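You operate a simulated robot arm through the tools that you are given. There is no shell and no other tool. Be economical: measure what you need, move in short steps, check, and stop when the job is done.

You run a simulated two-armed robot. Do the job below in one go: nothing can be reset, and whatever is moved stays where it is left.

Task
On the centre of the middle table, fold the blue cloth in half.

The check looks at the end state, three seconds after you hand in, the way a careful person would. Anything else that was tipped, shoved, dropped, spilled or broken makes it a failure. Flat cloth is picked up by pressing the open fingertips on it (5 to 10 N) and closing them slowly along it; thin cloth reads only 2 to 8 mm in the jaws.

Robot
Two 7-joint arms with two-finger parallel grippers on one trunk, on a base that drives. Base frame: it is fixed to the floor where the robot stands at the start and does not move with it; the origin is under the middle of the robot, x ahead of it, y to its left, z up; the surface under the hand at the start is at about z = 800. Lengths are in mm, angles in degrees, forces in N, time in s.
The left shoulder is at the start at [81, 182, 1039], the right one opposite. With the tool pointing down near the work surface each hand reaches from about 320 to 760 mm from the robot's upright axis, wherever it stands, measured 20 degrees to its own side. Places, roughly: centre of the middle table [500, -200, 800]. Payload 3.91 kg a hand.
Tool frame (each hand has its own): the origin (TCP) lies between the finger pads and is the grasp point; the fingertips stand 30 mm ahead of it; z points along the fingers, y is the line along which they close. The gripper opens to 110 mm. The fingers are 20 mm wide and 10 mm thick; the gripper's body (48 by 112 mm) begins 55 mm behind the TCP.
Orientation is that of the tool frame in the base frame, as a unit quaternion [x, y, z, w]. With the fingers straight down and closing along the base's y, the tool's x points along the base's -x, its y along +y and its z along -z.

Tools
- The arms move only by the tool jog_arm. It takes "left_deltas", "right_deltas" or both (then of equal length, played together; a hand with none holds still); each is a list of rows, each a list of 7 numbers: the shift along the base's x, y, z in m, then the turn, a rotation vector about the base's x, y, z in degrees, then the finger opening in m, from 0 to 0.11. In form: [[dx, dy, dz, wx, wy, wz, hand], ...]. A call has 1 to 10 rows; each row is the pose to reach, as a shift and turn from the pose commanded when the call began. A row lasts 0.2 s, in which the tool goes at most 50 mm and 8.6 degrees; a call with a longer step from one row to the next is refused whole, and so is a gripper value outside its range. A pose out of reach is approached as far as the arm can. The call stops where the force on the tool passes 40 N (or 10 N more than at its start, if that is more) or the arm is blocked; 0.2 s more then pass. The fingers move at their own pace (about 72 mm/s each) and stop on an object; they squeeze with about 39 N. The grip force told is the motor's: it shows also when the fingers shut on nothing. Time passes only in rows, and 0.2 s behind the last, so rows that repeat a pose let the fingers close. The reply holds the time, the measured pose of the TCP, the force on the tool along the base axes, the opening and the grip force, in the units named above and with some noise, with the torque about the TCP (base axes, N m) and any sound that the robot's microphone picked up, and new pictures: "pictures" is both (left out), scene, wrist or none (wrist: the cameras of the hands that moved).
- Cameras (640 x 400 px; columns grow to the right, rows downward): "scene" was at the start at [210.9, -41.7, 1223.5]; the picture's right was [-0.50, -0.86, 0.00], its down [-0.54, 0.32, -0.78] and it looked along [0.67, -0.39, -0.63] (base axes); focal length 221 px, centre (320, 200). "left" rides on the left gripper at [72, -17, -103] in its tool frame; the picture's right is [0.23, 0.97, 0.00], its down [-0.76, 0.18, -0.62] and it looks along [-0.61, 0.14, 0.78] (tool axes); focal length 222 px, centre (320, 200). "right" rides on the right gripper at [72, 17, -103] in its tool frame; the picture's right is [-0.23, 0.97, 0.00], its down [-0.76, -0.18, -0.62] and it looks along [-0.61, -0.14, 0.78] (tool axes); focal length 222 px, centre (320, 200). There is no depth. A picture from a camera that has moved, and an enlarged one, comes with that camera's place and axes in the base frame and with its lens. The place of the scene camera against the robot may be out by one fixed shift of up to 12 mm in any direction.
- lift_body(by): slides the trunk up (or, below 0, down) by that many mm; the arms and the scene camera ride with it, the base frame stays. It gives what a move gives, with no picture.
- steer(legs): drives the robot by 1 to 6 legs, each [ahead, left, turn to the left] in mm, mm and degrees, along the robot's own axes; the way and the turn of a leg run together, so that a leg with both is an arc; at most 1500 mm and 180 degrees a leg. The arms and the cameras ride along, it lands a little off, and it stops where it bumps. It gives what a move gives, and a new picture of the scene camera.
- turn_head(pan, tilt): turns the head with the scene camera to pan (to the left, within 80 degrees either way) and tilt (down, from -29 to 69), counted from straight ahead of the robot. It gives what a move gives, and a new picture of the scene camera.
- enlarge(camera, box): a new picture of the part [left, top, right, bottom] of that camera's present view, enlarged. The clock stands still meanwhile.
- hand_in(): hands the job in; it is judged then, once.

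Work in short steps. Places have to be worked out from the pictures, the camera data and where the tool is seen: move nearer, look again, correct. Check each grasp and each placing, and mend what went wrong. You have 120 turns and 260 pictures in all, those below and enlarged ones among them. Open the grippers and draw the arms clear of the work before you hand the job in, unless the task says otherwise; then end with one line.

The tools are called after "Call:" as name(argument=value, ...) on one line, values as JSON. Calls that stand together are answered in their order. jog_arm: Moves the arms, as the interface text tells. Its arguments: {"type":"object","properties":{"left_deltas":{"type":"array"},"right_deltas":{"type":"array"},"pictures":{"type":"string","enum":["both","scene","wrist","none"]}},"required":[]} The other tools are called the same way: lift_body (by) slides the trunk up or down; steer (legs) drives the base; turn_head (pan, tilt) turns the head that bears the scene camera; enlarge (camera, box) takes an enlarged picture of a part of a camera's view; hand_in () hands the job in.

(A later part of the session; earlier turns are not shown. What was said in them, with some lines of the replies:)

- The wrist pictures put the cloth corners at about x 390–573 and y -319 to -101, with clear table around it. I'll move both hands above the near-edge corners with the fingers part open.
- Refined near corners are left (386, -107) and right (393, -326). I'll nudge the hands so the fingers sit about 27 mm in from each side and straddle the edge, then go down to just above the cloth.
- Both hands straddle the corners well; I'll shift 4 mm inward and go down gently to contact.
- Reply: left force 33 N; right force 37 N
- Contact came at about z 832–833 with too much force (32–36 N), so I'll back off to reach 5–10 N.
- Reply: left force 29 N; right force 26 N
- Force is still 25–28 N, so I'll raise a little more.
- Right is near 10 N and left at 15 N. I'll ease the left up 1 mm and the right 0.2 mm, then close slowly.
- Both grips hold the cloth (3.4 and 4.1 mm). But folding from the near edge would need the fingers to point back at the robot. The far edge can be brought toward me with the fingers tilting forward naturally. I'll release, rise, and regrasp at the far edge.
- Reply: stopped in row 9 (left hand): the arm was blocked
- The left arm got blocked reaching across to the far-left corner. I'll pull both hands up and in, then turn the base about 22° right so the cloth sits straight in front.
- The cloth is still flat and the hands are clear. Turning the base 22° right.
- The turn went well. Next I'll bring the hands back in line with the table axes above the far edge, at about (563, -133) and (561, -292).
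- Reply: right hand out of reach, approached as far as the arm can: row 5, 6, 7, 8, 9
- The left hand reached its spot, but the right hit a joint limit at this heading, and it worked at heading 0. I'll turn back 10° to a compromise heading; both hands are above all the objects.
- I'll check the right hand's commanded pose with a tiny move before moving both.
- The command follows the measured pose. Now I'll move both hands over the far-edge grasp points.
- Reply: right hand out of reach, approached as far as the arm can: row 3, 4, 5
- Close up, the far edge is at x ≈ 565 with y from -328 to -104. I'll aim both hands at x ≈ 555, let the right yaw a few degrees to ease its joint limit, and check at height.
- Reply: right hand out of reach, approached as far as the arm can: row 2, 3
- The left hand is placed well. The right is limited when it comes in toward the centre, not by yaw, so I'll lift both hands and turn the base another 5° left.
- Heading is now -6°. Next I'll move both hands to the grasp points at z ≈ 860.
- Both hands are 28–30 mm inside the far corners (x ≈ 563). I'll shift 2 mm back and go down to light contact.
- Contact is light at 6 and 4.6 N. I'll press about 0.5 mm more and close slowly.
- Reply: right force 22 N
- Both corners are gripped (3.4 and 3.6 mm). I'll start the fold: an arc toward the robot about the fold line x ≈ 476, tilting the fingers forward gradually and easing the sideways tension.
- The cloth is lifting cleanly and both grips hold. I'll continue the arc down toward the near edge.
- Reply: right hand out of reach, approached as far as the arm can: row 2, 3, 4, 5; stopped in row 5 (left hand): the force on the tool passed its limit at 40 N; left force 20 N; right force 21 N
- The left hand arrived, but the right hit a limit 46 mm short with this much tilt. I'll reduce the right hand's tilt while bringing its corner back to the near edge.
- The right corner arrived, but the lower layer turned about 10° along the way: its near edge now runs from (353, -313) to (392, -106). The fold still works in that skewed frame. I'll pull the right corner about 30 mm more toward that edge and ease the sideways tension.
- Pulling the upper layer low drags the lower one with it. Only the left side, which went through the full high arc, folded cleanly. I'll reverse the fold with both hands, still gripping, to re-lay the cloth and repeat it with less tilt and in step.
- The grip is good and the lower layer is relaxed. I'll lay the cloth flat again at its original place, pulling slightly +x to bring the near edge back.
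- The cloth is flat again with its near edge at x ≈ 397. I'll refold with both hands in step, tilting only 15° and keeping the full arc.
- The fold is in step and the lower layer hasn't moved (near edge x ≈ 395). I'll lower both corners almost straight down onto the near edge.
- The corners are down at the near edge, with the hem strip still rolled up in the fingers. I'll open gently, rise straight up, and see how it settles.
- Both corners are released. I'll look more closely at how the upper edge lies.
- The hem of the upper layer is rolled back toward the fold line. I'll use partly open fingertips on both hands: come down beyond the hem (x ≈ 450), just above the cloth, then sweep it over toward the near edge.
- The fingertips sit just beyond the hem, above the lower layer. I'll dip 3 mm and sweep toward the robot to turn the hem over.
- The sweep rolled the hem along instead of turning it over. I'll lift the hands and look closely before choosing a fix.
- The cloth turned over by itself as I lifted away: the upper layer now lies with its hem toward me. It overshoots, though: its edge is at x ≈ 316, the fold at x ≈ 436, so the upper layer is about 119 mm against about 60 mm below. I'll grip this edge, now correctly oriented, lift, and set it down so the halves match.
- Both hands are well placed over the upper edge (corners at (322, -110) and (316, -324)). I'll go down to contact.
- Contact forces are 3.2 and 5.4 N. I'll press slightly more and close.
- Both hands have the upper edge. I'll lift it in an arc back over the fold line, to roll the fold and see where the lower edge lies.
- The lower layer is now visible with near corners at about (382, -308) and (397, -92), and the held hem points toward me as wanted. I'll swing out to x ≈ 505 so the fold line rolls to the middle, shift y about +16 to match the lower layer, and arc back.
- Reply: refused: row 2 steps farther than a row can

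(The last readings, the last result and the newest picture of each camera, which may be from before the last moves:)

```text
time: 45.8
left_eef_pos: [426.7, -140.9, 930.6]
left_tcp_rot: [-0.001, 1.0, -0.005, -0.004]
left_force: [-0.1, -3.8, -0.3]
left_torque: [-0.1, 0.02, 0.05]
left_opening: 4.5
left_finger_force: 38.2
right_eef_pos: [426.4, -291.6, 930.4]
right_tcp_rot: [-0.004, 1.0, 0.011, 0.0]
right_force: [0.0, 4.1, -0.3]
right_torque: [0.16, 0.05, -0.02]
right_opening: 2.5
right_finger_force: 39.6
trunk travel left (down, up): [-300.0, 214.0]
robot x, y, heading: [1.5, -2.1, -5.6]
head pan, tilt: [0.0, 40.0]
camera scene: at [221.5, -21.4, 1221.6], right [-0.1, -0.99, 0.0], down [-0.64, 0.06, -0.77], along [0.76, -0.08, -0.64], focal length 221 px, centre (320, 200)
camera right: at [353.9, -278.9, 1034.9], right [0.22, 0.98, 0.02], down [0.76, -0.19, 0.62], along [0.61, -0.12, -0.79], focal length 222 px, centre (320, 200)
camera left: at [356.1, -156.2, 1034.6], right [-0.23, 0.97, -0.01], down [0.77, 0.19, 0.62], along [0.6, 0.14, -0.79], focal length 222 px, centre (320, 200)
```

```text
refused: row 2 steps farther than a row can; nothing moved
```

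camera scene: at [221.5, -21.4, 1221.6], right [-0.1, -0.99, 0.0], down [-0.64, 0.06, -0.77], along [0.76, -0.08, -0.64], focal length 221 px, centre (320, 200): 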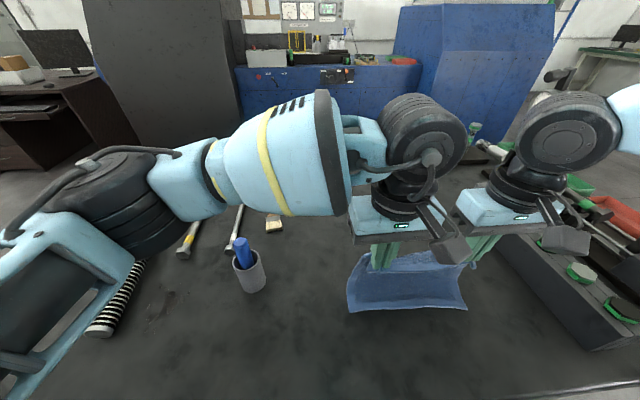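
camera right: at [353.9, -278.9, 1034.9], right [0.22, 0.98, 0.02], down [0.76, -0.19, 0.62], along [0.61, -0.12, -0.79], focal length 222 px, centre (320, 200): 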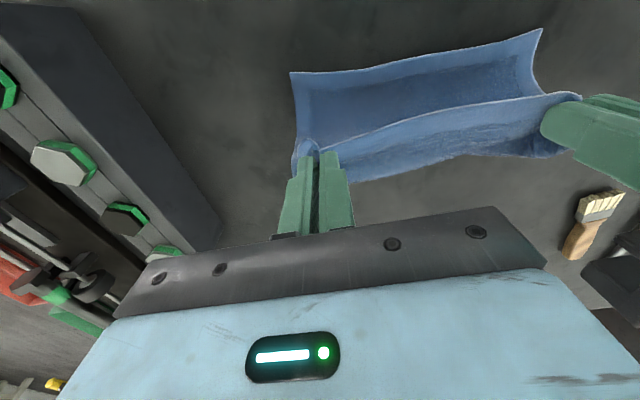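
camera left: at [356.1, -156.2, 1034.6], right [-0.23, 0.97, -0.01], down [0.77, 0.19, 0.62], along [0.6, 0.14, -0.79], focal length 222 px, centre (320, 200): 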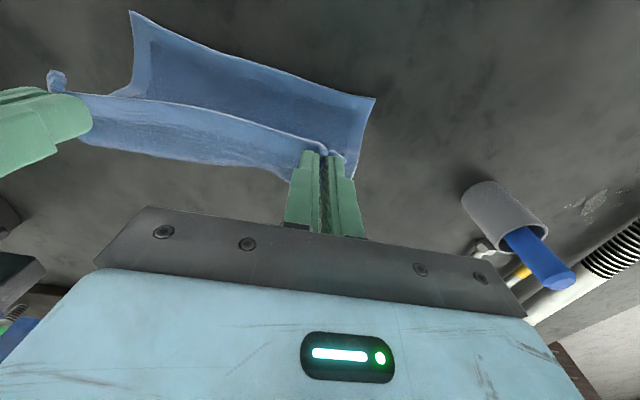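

One step was slightly too long; I'll resend it with that fixed.

Call:
jog_arm(left_deltas=[[0.046, 0.006, -0.014, 0, 0, 0, 0], [0.088, 0.012, -0.036, 0, 0, 0, 0], [0.088, 0.017, -0.036, 0, 0, 0, 0], [0.0583, 0.017, -0.0176, 0, 0, 0, 0], [0.0333, 0.017, -0.021, 0, 0, 0, 0], [0.0133, 0.017, -0.031, 0, 0, 0, 0], [-0.0017, 0.017, -0.045, 0, 0, 0, 0], [-0.0117, 0.017, -0.057, 0, 0, 0, 0]], right_deltas=[[0.04, 0.006, -0.012, 0, 0, 0, 0], [0.0756, 0.012, -0.035, 0, 0, 0, 0], [0.0756, 0.015, -0.035, 0, 0, 0, 0], [0.0456, 0.015, -0.017, 0, 0, 0, 0], [0.0206, 0.015, -0.021, 0, 0, 0, 0], [0.0006, 0.015, -0.031, 0, 0, 0, 0], [-0.0144, 0.015, -0.045, 0, 0, 0, 0], [-0.0244, 0.015, -0.057, 0, 0, 0, 0]])

```text
time: 47.6
left_eef_pos: [413.9, -124.0, 872.4]
left_tcp_rot: [-0.003, 1.0, -0.006, -0.002]
left_force: [-1.1, -8.1, 1.2]
left_torque: [-0.24, 0.03, 0.02]
left_opening: 4.4
left_finger_force: 39.0
right_eef_pos: [398.5, -277.0, 874.5]
right_tcp_rot: [-0.003, 1.0, 0.01, 0.001]
right_force: [1.0, 8.5, 0.5]
right_torque: [0.26, -0.03, -0.02]
right_opening: 2.5
right_finger_force: 39.0
trunk travel left (down, up): [-300.0, 214.0]
robot x, y, heading: [-4.4, -2.0, -6.0]
head pan, tilt: [0.0, 40.0]
camera scene: at [220.5, -21.6, 1221.8], right [-0.1, -0.99, 0.0], down [-0.64, 0.06, -0.77], along [0.76, -0.08, -0.64], focal length 221 px, centre (320, 200)
camera right: at [327.4, -264.1, 978.4], right [0.22, 0.97, 0.02], down [0.76, -0.19, 0.62], along [0.61, -0.12, -0.78], focal length 222 px, centre (320, 200)
camera left: at [342.7, -139.5, 976.9], right [-0.23, 0.97, -0.01], down [0.76, 0.19, 0.62], along [0.6, 0.14, -0.79], focal length 222 px, centre (320, 200)
```

scene: 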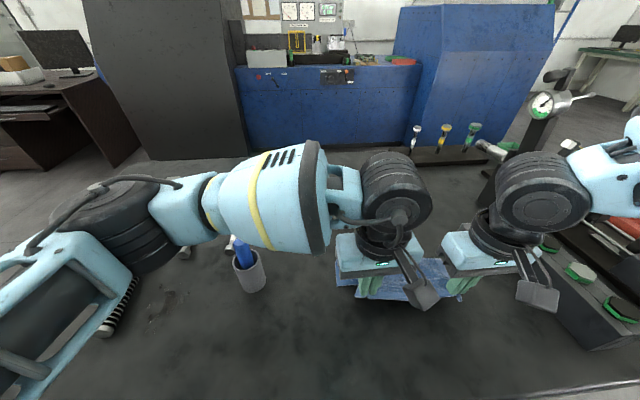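
right: 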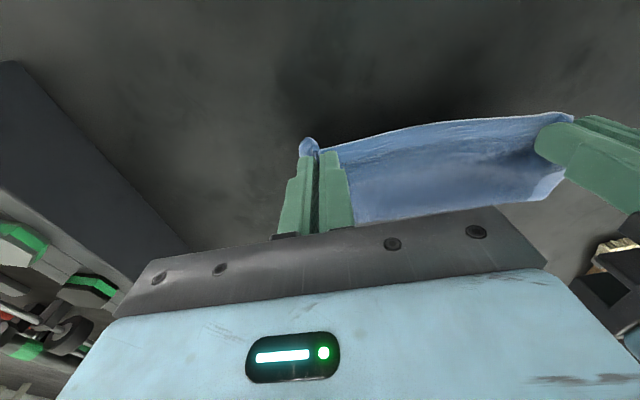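
left: 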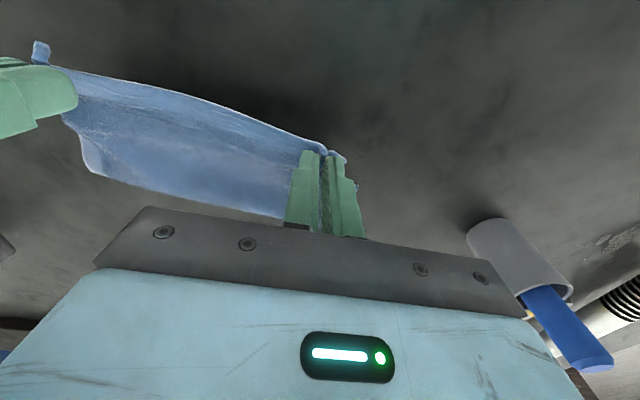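

The near hem of the lower layer isn't visible any more, so it probably slid a little +x. I'll lift the edge again to see it.

Call:
jog_arm(left_deltas=[[0.01, 0, 0.03, 0, 0, 0, 0], [0.035, 0, 0.055, 0, 0, 0, 0], [0.065, 0, 0.06, 0, 0, 0, 0], [0.08, 0, 0.06, 0, 0, 0, 0]], right_deltas=[[0.01, 0, 0.03, 0, 0, 0, 0], [0.035, 0, 0.055, 0, 0, 0, 0], [0.065, 0, 0.06, 0, 0, 0, 0], [0.08, 0, 0.06, 0, 0, 0, 0]], pictures="wrist")

```text
time: 48.6
left_eef_pos: [495.2, -122.3, 932.5]
left_tcp_rot: [-0.001, 1.0, -0.006, -0.003]
left_force: [-0.6, -10.8, 0.4]
left_torque: [-0.35, 0.05, 0.02]
left_opening: 4.4
left_finger_force: 39.4
right_eef_pos: [481.3, -277.5, 934.0]
right_tcp_rot: [-0.004, 1.0, 0.012, -0.001]
right_force: [1.5, 10.9, -0.5]
right_torque: [0.33, 0.0, -0.07]
right_opening: 2.6
right_finger_force: 39.3
trunk travel left (down, up): [-300.0, 214.0]
robot x, y, heading: [-1.4, -2.3, -5.5]
head pan, tilt: [0.0, 40.0]
camera right: at [408.8, -265.0, 1038.1], right [0.22, 0.98, 0.02], down [0.76, -0.19, 0.62], along [0.61, -0.12, -0.78], focal length 222 px, centre (320, 200)
camera left: at [422.8, -138.6, 1037.2], right [-0.23, 0.97, -0.01], down [0.76, 0.19, 0.62], along [0.6, 0.13, -0.79], focal length 222 px, centre (320, 200)
```

right: 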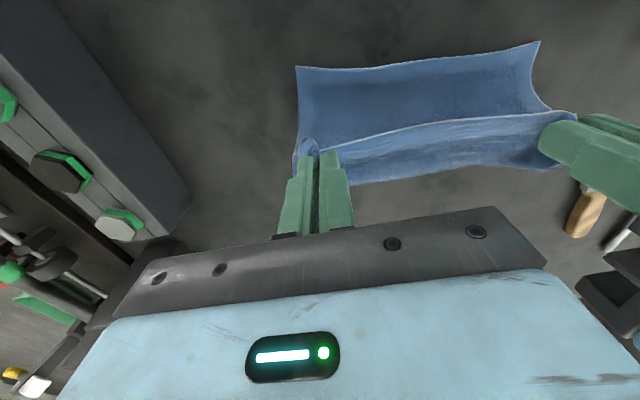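
left: 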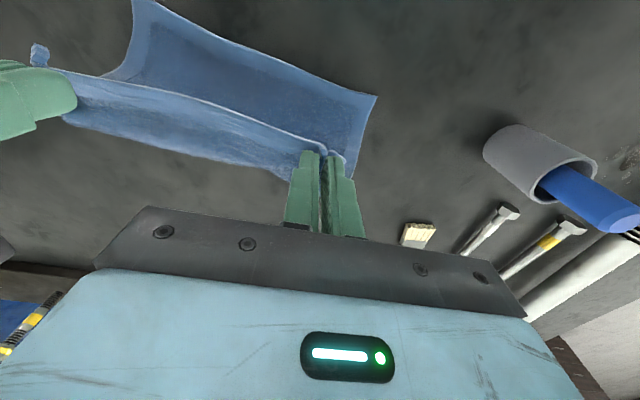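

The lower layer slid +x when I swung quickly; its near corners are now (438, -289) and (464, -73), close to the table centre, which is fine. I'll go slower: ease the edge out and down so the fold rolls toward the middle, then look.

Call:
jog_arm(left_deltas=[[0.006, 0, -0.003, 0, 0, 0, 0], [0.012, 0, -0.006, 0, 0, 0, 0], [0.018, 0, -0.01, 0, 0, 0, 0], [0.024, 0, -0.015, 0, 0, 0, 0], [0.03, 0, -0.02, 0, 0, 0, 0], [0.036, 0, -0.025, 0, 0, 0, 0], [0.042, 0, -0.03, 0, 0, 0, 0]], right_deltas=[[0.006, 0, -0.003, 0, 0, 0, 0], [0.012, 0, -0.006, 0, 0, 0, 0], [0.018, 0, -0.01, 0, 0, 0, 0], [0.024, 0, -0.015, 0, 0, 0, 0], [0.03, 0, -0.02, 0, 0, 0, 0], [0.035, 0, -0.025, 0, 0, 0, 0], [0.039, 0, -0.03, 0, 0, 0, 0]], pictures="wrist")

```text
time: 50.2
left_eef_pos: [536.3, -123.4, 902.6]
left_tcp_rot: [-0.001, 1.0, -0.006, -0.004]
left_force: [-0.8, -10.1, -0.6]
left_torque: [-0.3, 0.04, 0.02]
left_opening: 4.3
left_finger_force: 39.3
right_eef_pos: [519.6, -277.0, 902.1]
right_tcp_rot: [-0.002, 1.0, 0.011, 0.0]
right_force: [1.7, 9.8, 1.2]
right_torque: [0.27, -0.01, -0.07]
right_opening: 2.4
right_finger_force: 38.8
trunk travel left (down, up): [-300.0, 214.0]
robot x, y, heading: [0.8, 3.7, -5.6]
head pan, tilt: [0.0, 40.0]
camera right: at [446.2, -264.9, 1007.3], right [0.22, 0.97, 0.02], down [0.76, -0.19, 0.62], along [0.61, -0.12, -0.78], focal length 222 px, centre (320, 200)
camera left: at [465.2, -140.0, 1007.7], right [-0.23, 0.97, -0.01], down [0.76, 0.19, 0.62], along [0.6, 0.13, -0.79], focal length 222 px, centre (320, 200)
```

right: 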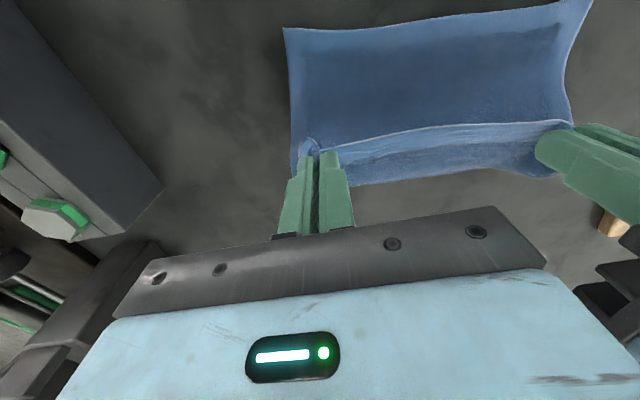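
left: 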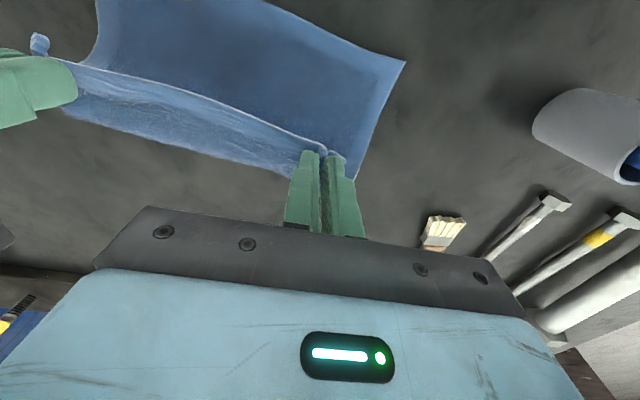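

That barely moved the lower layer (near corners (444, -286) and (472, -73)). I'll arc back slowly toward the near hem, staying slightly slack.

Call:
jog_arm(left_deltas=[[-0.006, 0, 0.0, 0, 0, 0, 0], [-0.0123, 0, -0.001, 0, 0, 0, 0], [-0.02, 0, -0.005, 0, 0, 0, 0], [-0.0273, 0, -0.01, 0, 0, 0, 0], [-0.034, 0, -0.016, 0, 0, 0, 0], [-0.0403, 0, -0.023, 0, 0, 0, 0], [-0.0445, 0, -0.03, 0, 0, 0, 0], [-0.0483, 0, -0.036, 0, 0, 0, 0]], right_deltas=[[-0.008, 0, 0.0, 0, 0, 0, 0], [-0.0166, 0, -0.001, 0, 0, 0, 0], [-0.024, 0, -0.005, 0, 0, 0, 0], [-0.0316, 0, -0.01, 0, 0, 0, 0], [-0.038, 0, -0.016, 0, 0, 0, 0], [-0.0446, 0, -0.023, 0, 0, 0, 0], [-0.0488, 0, -0.03, 0, 0, 0, 0], [-0.0526, 0, -0.036, 0, 0, 0, 0]], pictures="wrist")

```text
time: 52.0
left_eef_pos: [487.8, -124.3, 868.2]
left_tcp_rot: [-0.003, 1.0, -0.007, -0.002]
left_force: [-1.0, -9.0, 0.2]
left_torque: [-0.32, 0.07, 0.0]
left_opening: 4.2
left_finger_force: 38.8
right_eef_pos: [465.1, -277.1, 867.4]
right_tcp_rot: [-0.002, 1.0, 0.01, 0.001]
right_force: [2.0, 11.8, 0.0]
right_torque: [0.34, -0.06, -0.07]
right_opening: 2.6
right_finger_force: 39.2
trunk travel left (down, up): [-300.0, 214.0]
robot x, y, heading: [3.3, -0.7, -5.7]
head pan, tilt: [0.0, 40.0]
camera right: at [393.0, -264.9, 971.9], right [0.22, 0.97, 0.02], down [0.76, -0.19, 0.62], along [0.61, -0.12, -0.78], focal length 222 px, centre (320, 200)
camera left: at [416.4, -139.9, 972.6], right [-0.23, 0.97, -0.01], down [0.76, 0.19, 0.62], along [0.6, 0.13, -0.79], focal length 222 px, centre (320, 200)
```

right: 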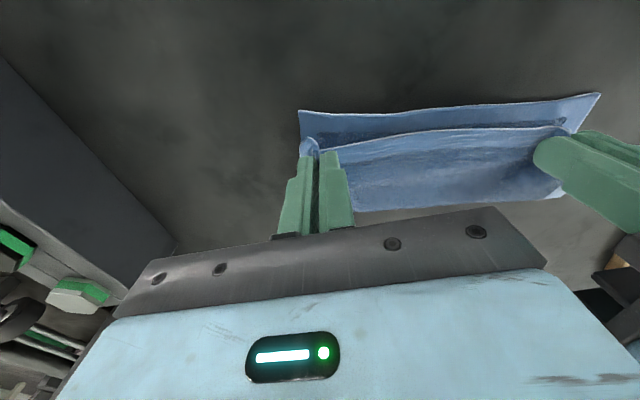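
left: 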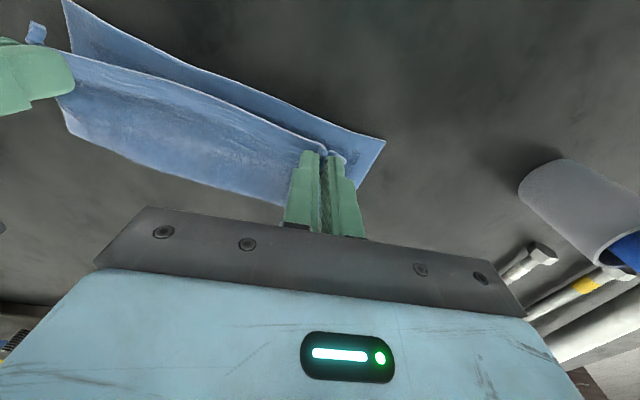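

The lower layer is holding (near corners (440, -287) and (477, -73)), but the upper edge sits about 17 mm too far to -y. I'll slide it slowly +y while easing it down toward the near hem.

Call:
jog_arm(left_deltas=[[0, 0.003, 0, 0, 0, 0, 0], [-0.001, 0.006, 0, 0, 0, 0, 0], [-0.002, 0.009, -0.001, 0, 0, 0, 0], [-0.003, 0.012, -0.003, 0, 0, 0, 0], [-0.004, 0.015, -0.006, 0, 0, 0, 0], [-0.005, 0.016, -0.009, 0, 0, 0, 0], [-0.006, 0.016, -0.012, 0, 0, 0, 0]], right_deltas=[[0, 0.004, 0, 0, 0, 0, 0], [-0.002, 0.008, 0, 0, 0, 0, 0], [-0.003, 0.012, -0.001, 0, 0, 0, 0], [-0.004, 0.015, -0.003, 0, 0, 0, 0], [-0.005, 0.018, -0.006, 0, 0, 0, 0], [-0.006, 0.019, -0.009, 0, 0, 0, 0], [-0.007, 0.019, -0.012, 0, 0, 0, 0]], pictures="wrist")

```text
time: 53.6
left_eef_pos: [481.7, -107.9, 856.1]
left_tcp_rot: [-0.002, 1.0, -0.004, -0.003]
left_force: [0.0, -7.4, 0.3]
left_torque: [-0.16, 0.01, 0.03]
left_opening: 4.3
left_finger_force: 39.2
right_eef_pos: [457.8, -258.5, 854.9]
right_tcp_rot: [-0.002, 1.0, 0.011, 0.0]
right_force: [0.6, 7.5, -0.3]
right_torque: [0.16, -0.02, -0.04]
right_opening: 2.4
right_finger_force: 39.0
trunk travel left (down, up): [-300.0, 214.0]
robot x, y, heading: [0.6, 3.8, -5.6]
head pan, tilt: [0.0, 40.0]
camera right: at [386.0, -245.7, 959.6], right [0.22, 0.97, 0.02], down [0.76, -0.19, 0.62], along [0.61, -0.12, -0.78], focal length 222 px, centre (320, 200)
camera left: at [410.3, -123.3, 960.0], right [-0.23, 0.97, -0.01], down [0.76, 0.19, 0.62], along [0.6, 0.14, -0.79], focal length 222 px, centre (320, 200)
```

right: 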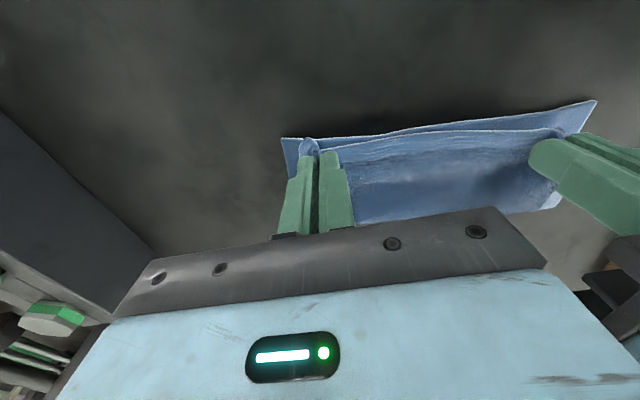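
left: 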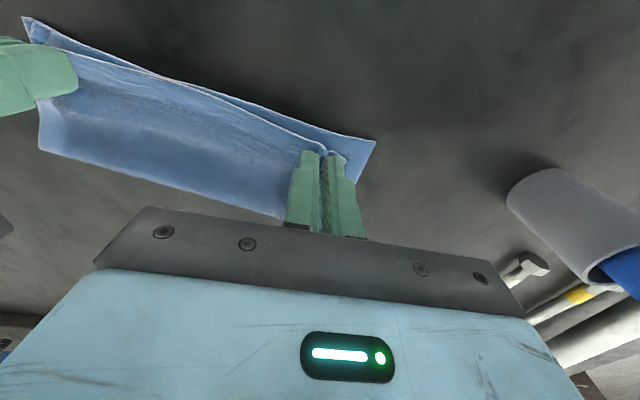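

The lower layer stayed put (near corners (446, -285) and (467, -68)) and the upper lines up much better. I'll set it down with the left edge 9 mm nearer.

Call:
jog_arm(left_deltas=[[-0.003, 0.001, -0.003, 0, 0, 0, 0], [-0.005, 0.003, -0.006, 0, 0, 0, 0], [-0.007, 0.005, -0.01, 0, 0, 0, 0], [-0.009, 0.005, -0.014, 0, 0, 0, 0], [-0.009, 0.005, -0.017, 0, 0, 0, 0], [-0.009, 0.005, -0.017, 0, 0, 0, 0]], right_deltas=[[0, 0.001, -0.003, 0, 0, 0, 0], [-0.001, 0.003, -0.006, 0, 0, 0, 0], [-0.001, 0.005, -0.01, 0, 0, 0, 0], [-0.001, 0.005, -0.014, 0, 0, 0, 0], [-0.001, 0.005, -0.017, 0, 0, 0, 0], [-0.001, 0.005, -0.017, 0, 0, 0, 0]], pictures="wrist")

```text
time: 55.0
left_eef_pos: [473.6, -102.9, 838.1]
left_tcp_rot: [-0.003, 1.0, -0.006, -0.003]
left_force: [0.0, -3.5, 1.6]
left_torque: [-0.06, 0.0, -0.02]
left_opening: 4.3
left_finger_force: 39.5
right_eef_pos: [457.7, -252.9, 839.2]
right_tcp_rot: [-0.002, 1.0, 0.01, 0.001]
right_force: [0.5, 3.2, 0.4]
right_torque: [0.13, -0.02, -0.02]
right_opening: 2.7
right_finger_force: 39.1
trunk travel left (down, up): [-300.0, 214.0]
robot x, y, heading: [-1.1, 2.2, -5.7]
head pan, tilt: [0.0, 40.0]
camera right: at [385.4, -240.0, 943.1], right [0.22, 0.97, 0.02], down [0.76, -0.19, 0.62], along [0.61, -0.12, -0.78], focal length 222 px, centre (320, 200)
camera left: at [401.8, -118.9, 942.8], right [-0.23, 0.97, -0.01], down [0.76, 0.19, 0.62], along [0.6, 0.14, -0.79], focal length 222 px, centre (320, 200)
```

right: 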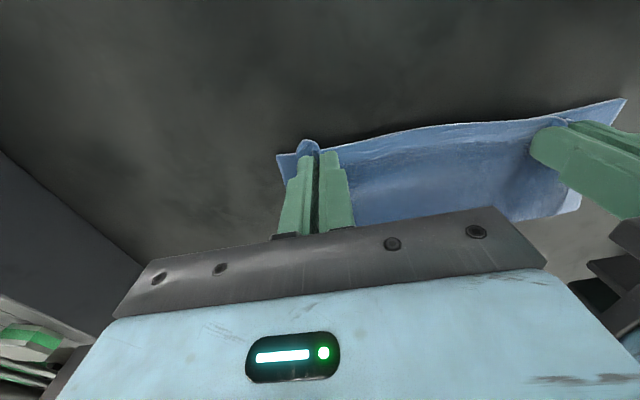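
left: 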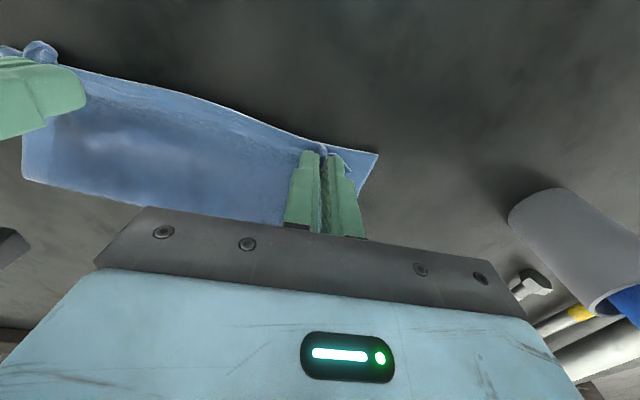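

The edges line up within about 5 mm. I'll release gently and rise straight up.

Call:
jog_arm(left_deltas=[[0, 0, 0, 0, 0, 0, 0.008], [0, 0, 0, 0, 0, 0, 0.016], [0, 0, 0, 0, 0, 0, 0.024], [0, 0, 0.004, 0, 0, 0, 0.024], [0, 0, 0.012, 0, 0, 0, 0.024], [0, 0, 0.03, 0, 0, 0, 0.024], [0, 0, 0.06, 0, 0, 0, 0.024], [-0.01, 0, 0.09, 0, 0, 0, 0.024]], right_deltas=[[0, 0, 0, 0, 0, 0, 0.008], [0, 0, 0, 0, 0, 0, 0.016], [0, 0, 0, 0, 0, 0, 0.024], [0, 0, 0.004, 0, 0, 0, 0.024], [0, 0, 0.012, 0, 0, 0, 0.024], [0, 0, 0.03, 0, 0, 0, 0.024], [0, 0, 0.06, 0, 0, 0, 0.024], [-0.01, 0, 0.09, 0, 0, 0, 0.024]], pictures="wrist")

```text
time: 56.8
left_eef_pos: [462.1, -103.6, 929.3]
left_tcp_rot: [-0.001, 1.0, -0.005, -0.003]
left_force: [-0.3, 0.1, 0.9]
left_torque: [0.01, -0.02, -0.03]
left_opening: 24.1
left_finger_force: 0.0
right_eef_pos: [445.5, -252.4, 930.6]
right_tcp_rot: [-0.003, 1.0, 0.01, 0.001]
right_force: [0.0, -0.1, 0.3]
right_torque: [0.0, 0.01, 0.01]
right_opening: 24.1
right_finger_force: 0.1
trunk travel left (down, up): [-300.0, 214.0]
robot x, y, heading: [1.5, -3.1, -5.8]
head pan, tilt: [0.0, 40.0]
camera right: at [372.7, -239.9, 1034.3], right [0.22, 0.97, 0.02], down [0.76, -0.19, 0.62], along [0.61, -0.12, -0.78], focal length 222 px, centre (320, 200)
camera left: at [389.7, -119.1, 1033.5], right [-0.23, 0.97, -0.01], down [0.76, 0.19, 0.62], along [0.6, 0.14, -0.79], focal length 222 px, centre (320, 200)
```

right: 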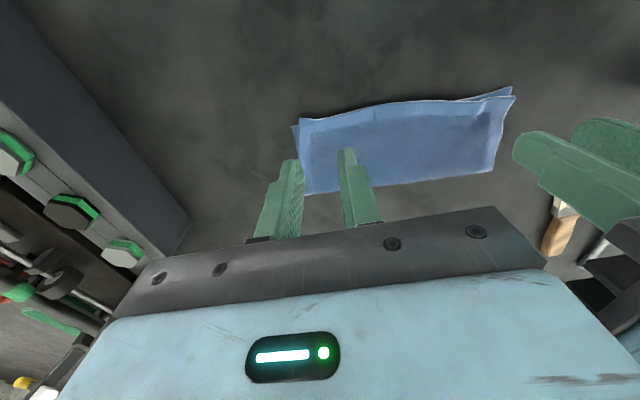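
left: 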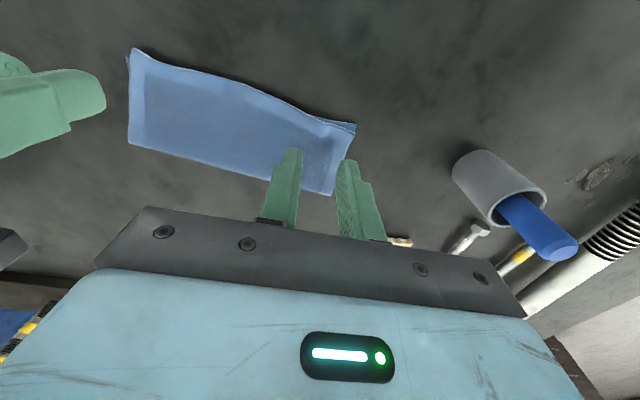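

Excellent, the fold looks neat. I'll draw the hands up and back, then inspect it closely.

Call:
jog_arm(left_deltas=[[-0.02, 0.01, 0.03, 0, 0, 0, 0.024], [-0.04, 0.03, 0.06, 0, 0, 0, 0.024], [-0.06, 0.06, 0.09, 0, 0, 0, 0.024], [-0.07, 0.09, 0.11, 0, 0, 0, 0.024], [-0.07, 0.11, 0.12, 0, 0, 0, 0.024]], right_deltas=[[-0.02, -0.01, 0.03, 0, 0, 0, 0.024], [-0.04, -0.03, 0.06, 0, 0, 0, 0.024], [-0.06, -0.06, 0.09, 0, 0, 0, 0.024], [-0.07, -0.09, 0.11, 0, 0, 0, 0.024], [-0.07, -0.11, 0.12, 0, 0, 0, 0.024]])

Call:
enlarge(camera="scene", box=[320, 190, 520, 315])

```text
time: 58.0
left_eef_pos: [393.3, 7.3, 1047.3]
left_tcp_rot: [-0.002, 1.0, -0.006, -0.003]
left_force: [-0.2, 0.3, -0.6]
left_torque: [0.03, -0.01, 0.03]
left_opening: 24.2
left_finger_force: 0.0
right_eef_pos: [375.6, -364.4, 1048.8]
right_tcp_rot: [-0.002, 1.0, 0.01, 0.0]
right_force: [0.7, -0.6, 0.6]
right_torque: [-0.02, -0.04, 0.03]
right_opening: 24.0
right_finger_force: 0.1
trunk travel left (down, up): [-300.0, 214.0]
robot x, y, heading: [-2.8, 1.7, -5.6]
head pan, tilt: [0.0, 40.0]
camera scene: at [220.3, -21.4, 1221.8], right [-0.1, -0.99, 0.0], down [-0.64, 0.06, -0.77], along [0.76, -0.08, -0.64], focal length 221 px, centre (320, 200)
camera right: at [303.6, -351.6, 1153.5], right [0.22, 0.97, 0.02], down [0.76, -0.19, 0.62], along [0.61, -0.12, -0.78], focal length 222 px, centre (320, 200)
camera left: at [320.3, -8.0, 1152.1], right [-0.23, 0.97, -0.01], down [0.76, 0.19, 0.62], along [0.6, 0.13, -0.79], focal length 222 px, centre (320, 200)
```

scene: 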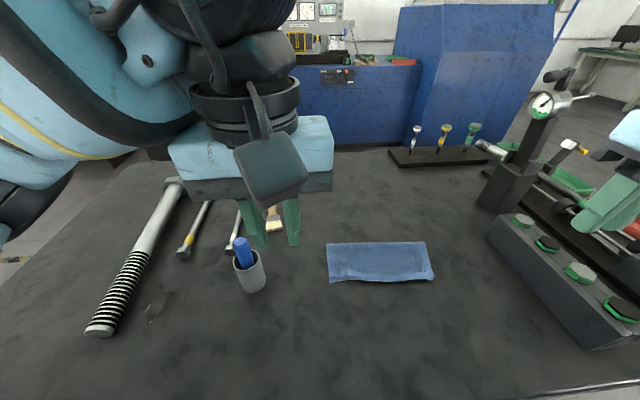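
right: 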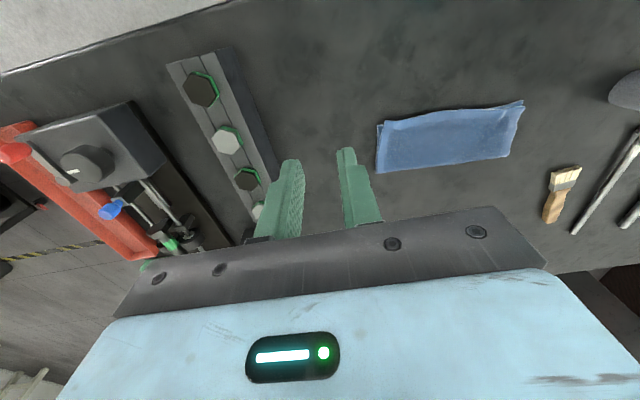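
left: 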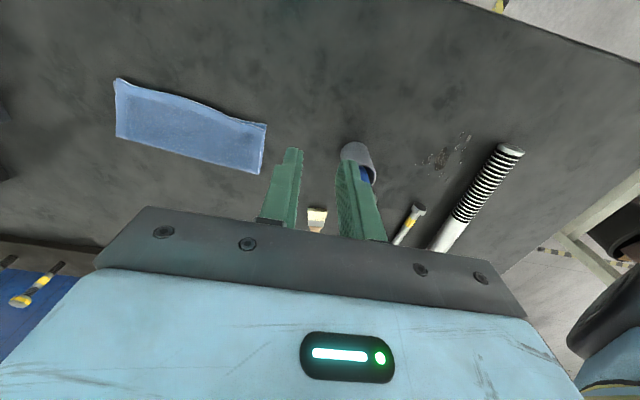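

```text
3.20 times, centred on (420, 252) of scene
camera zoom: at [220.3, -21.4, 1221.8], right [-0.1, -0.99, 0.0], down [-0.64, 0.06, -0.77], along [0.76, -0.08, -0.64], focal length 708 px, centre (0, 32)
```

zoom: 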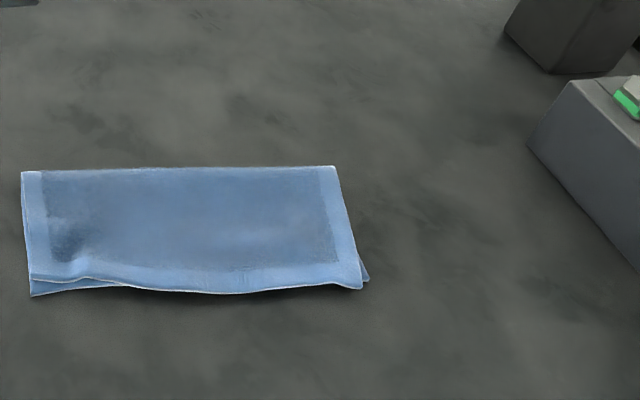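

The cloth lies neatly folded in half near the table centre, edges matching within a few millimetres, and nothing else has moved. I'll open the grippers fully and finish.

Call:
jog_arm(left_deltas=[[0, 0, 0.03, 0, 0, 0, 0.11], [0, 0, 0.03, 0, 0, 0, 0.11], [0, 0, 0.03, 0, 0, 0, 0.11], [0, 0, 0.03, 0, 0, 0, 0.11]], right_deltas=[[0, 0, 0.03, 0, 0, 0, 0.11], [0, 0, 0.03, 0, 0, 0, 0.11], [0, 0, 0.03, 0, 0, 0, 0.11], [0, 0, 0.03, 0, 0, 0, 0.11]], pictures="scene")

```text
time: 59.0
left_eef_pos: [392.7, 6.4, 1076.2]
left_tcp_rot: [-0.002, 1.0, -0.005, -0.002]
left_force: [0.2, 0.0, 0.1]
left_torque: [0.05, 0.0, 0.01]
left_opening: 110.2
left_finger_force: 0.1
right_eef_pos: [376.8, -363.2, 1079.7]
right_tcp_rot: [-0.002, 1.0, 0.01, 0.001]
right_force: [-0.4, 0.4, -0.1]
right_torque: [0.01, -0.01, 0.01]
right_opening: 110.2
right_finger_force: 0.1
trunk travel left (down, up): [-300.0, 214.0]
robot x, y, heading: [0.8, -0.1, -5.7]
head pan, tilt: [0.0, 40.0]
camera scene: at [220.7, -21.6, 1221.7], right [-0.1, -0.99, 0.0], down [-0.64, 0.06, -0.77], along [0.76, -0.08, -0.64], focal length 221 px, centre (320, 200)
```

scene: 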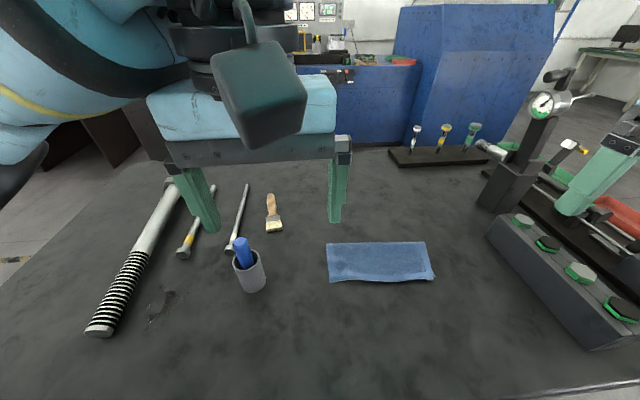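

The fold is done, the grippers are open and the arms are clear, so I'm handing in.

Call:
hand_in()

```text
The job is handed in.
```

The blue cloth is folded in half near the centre of the middle table, its edges matching within about a centimetre; nothing else on the table was moved.
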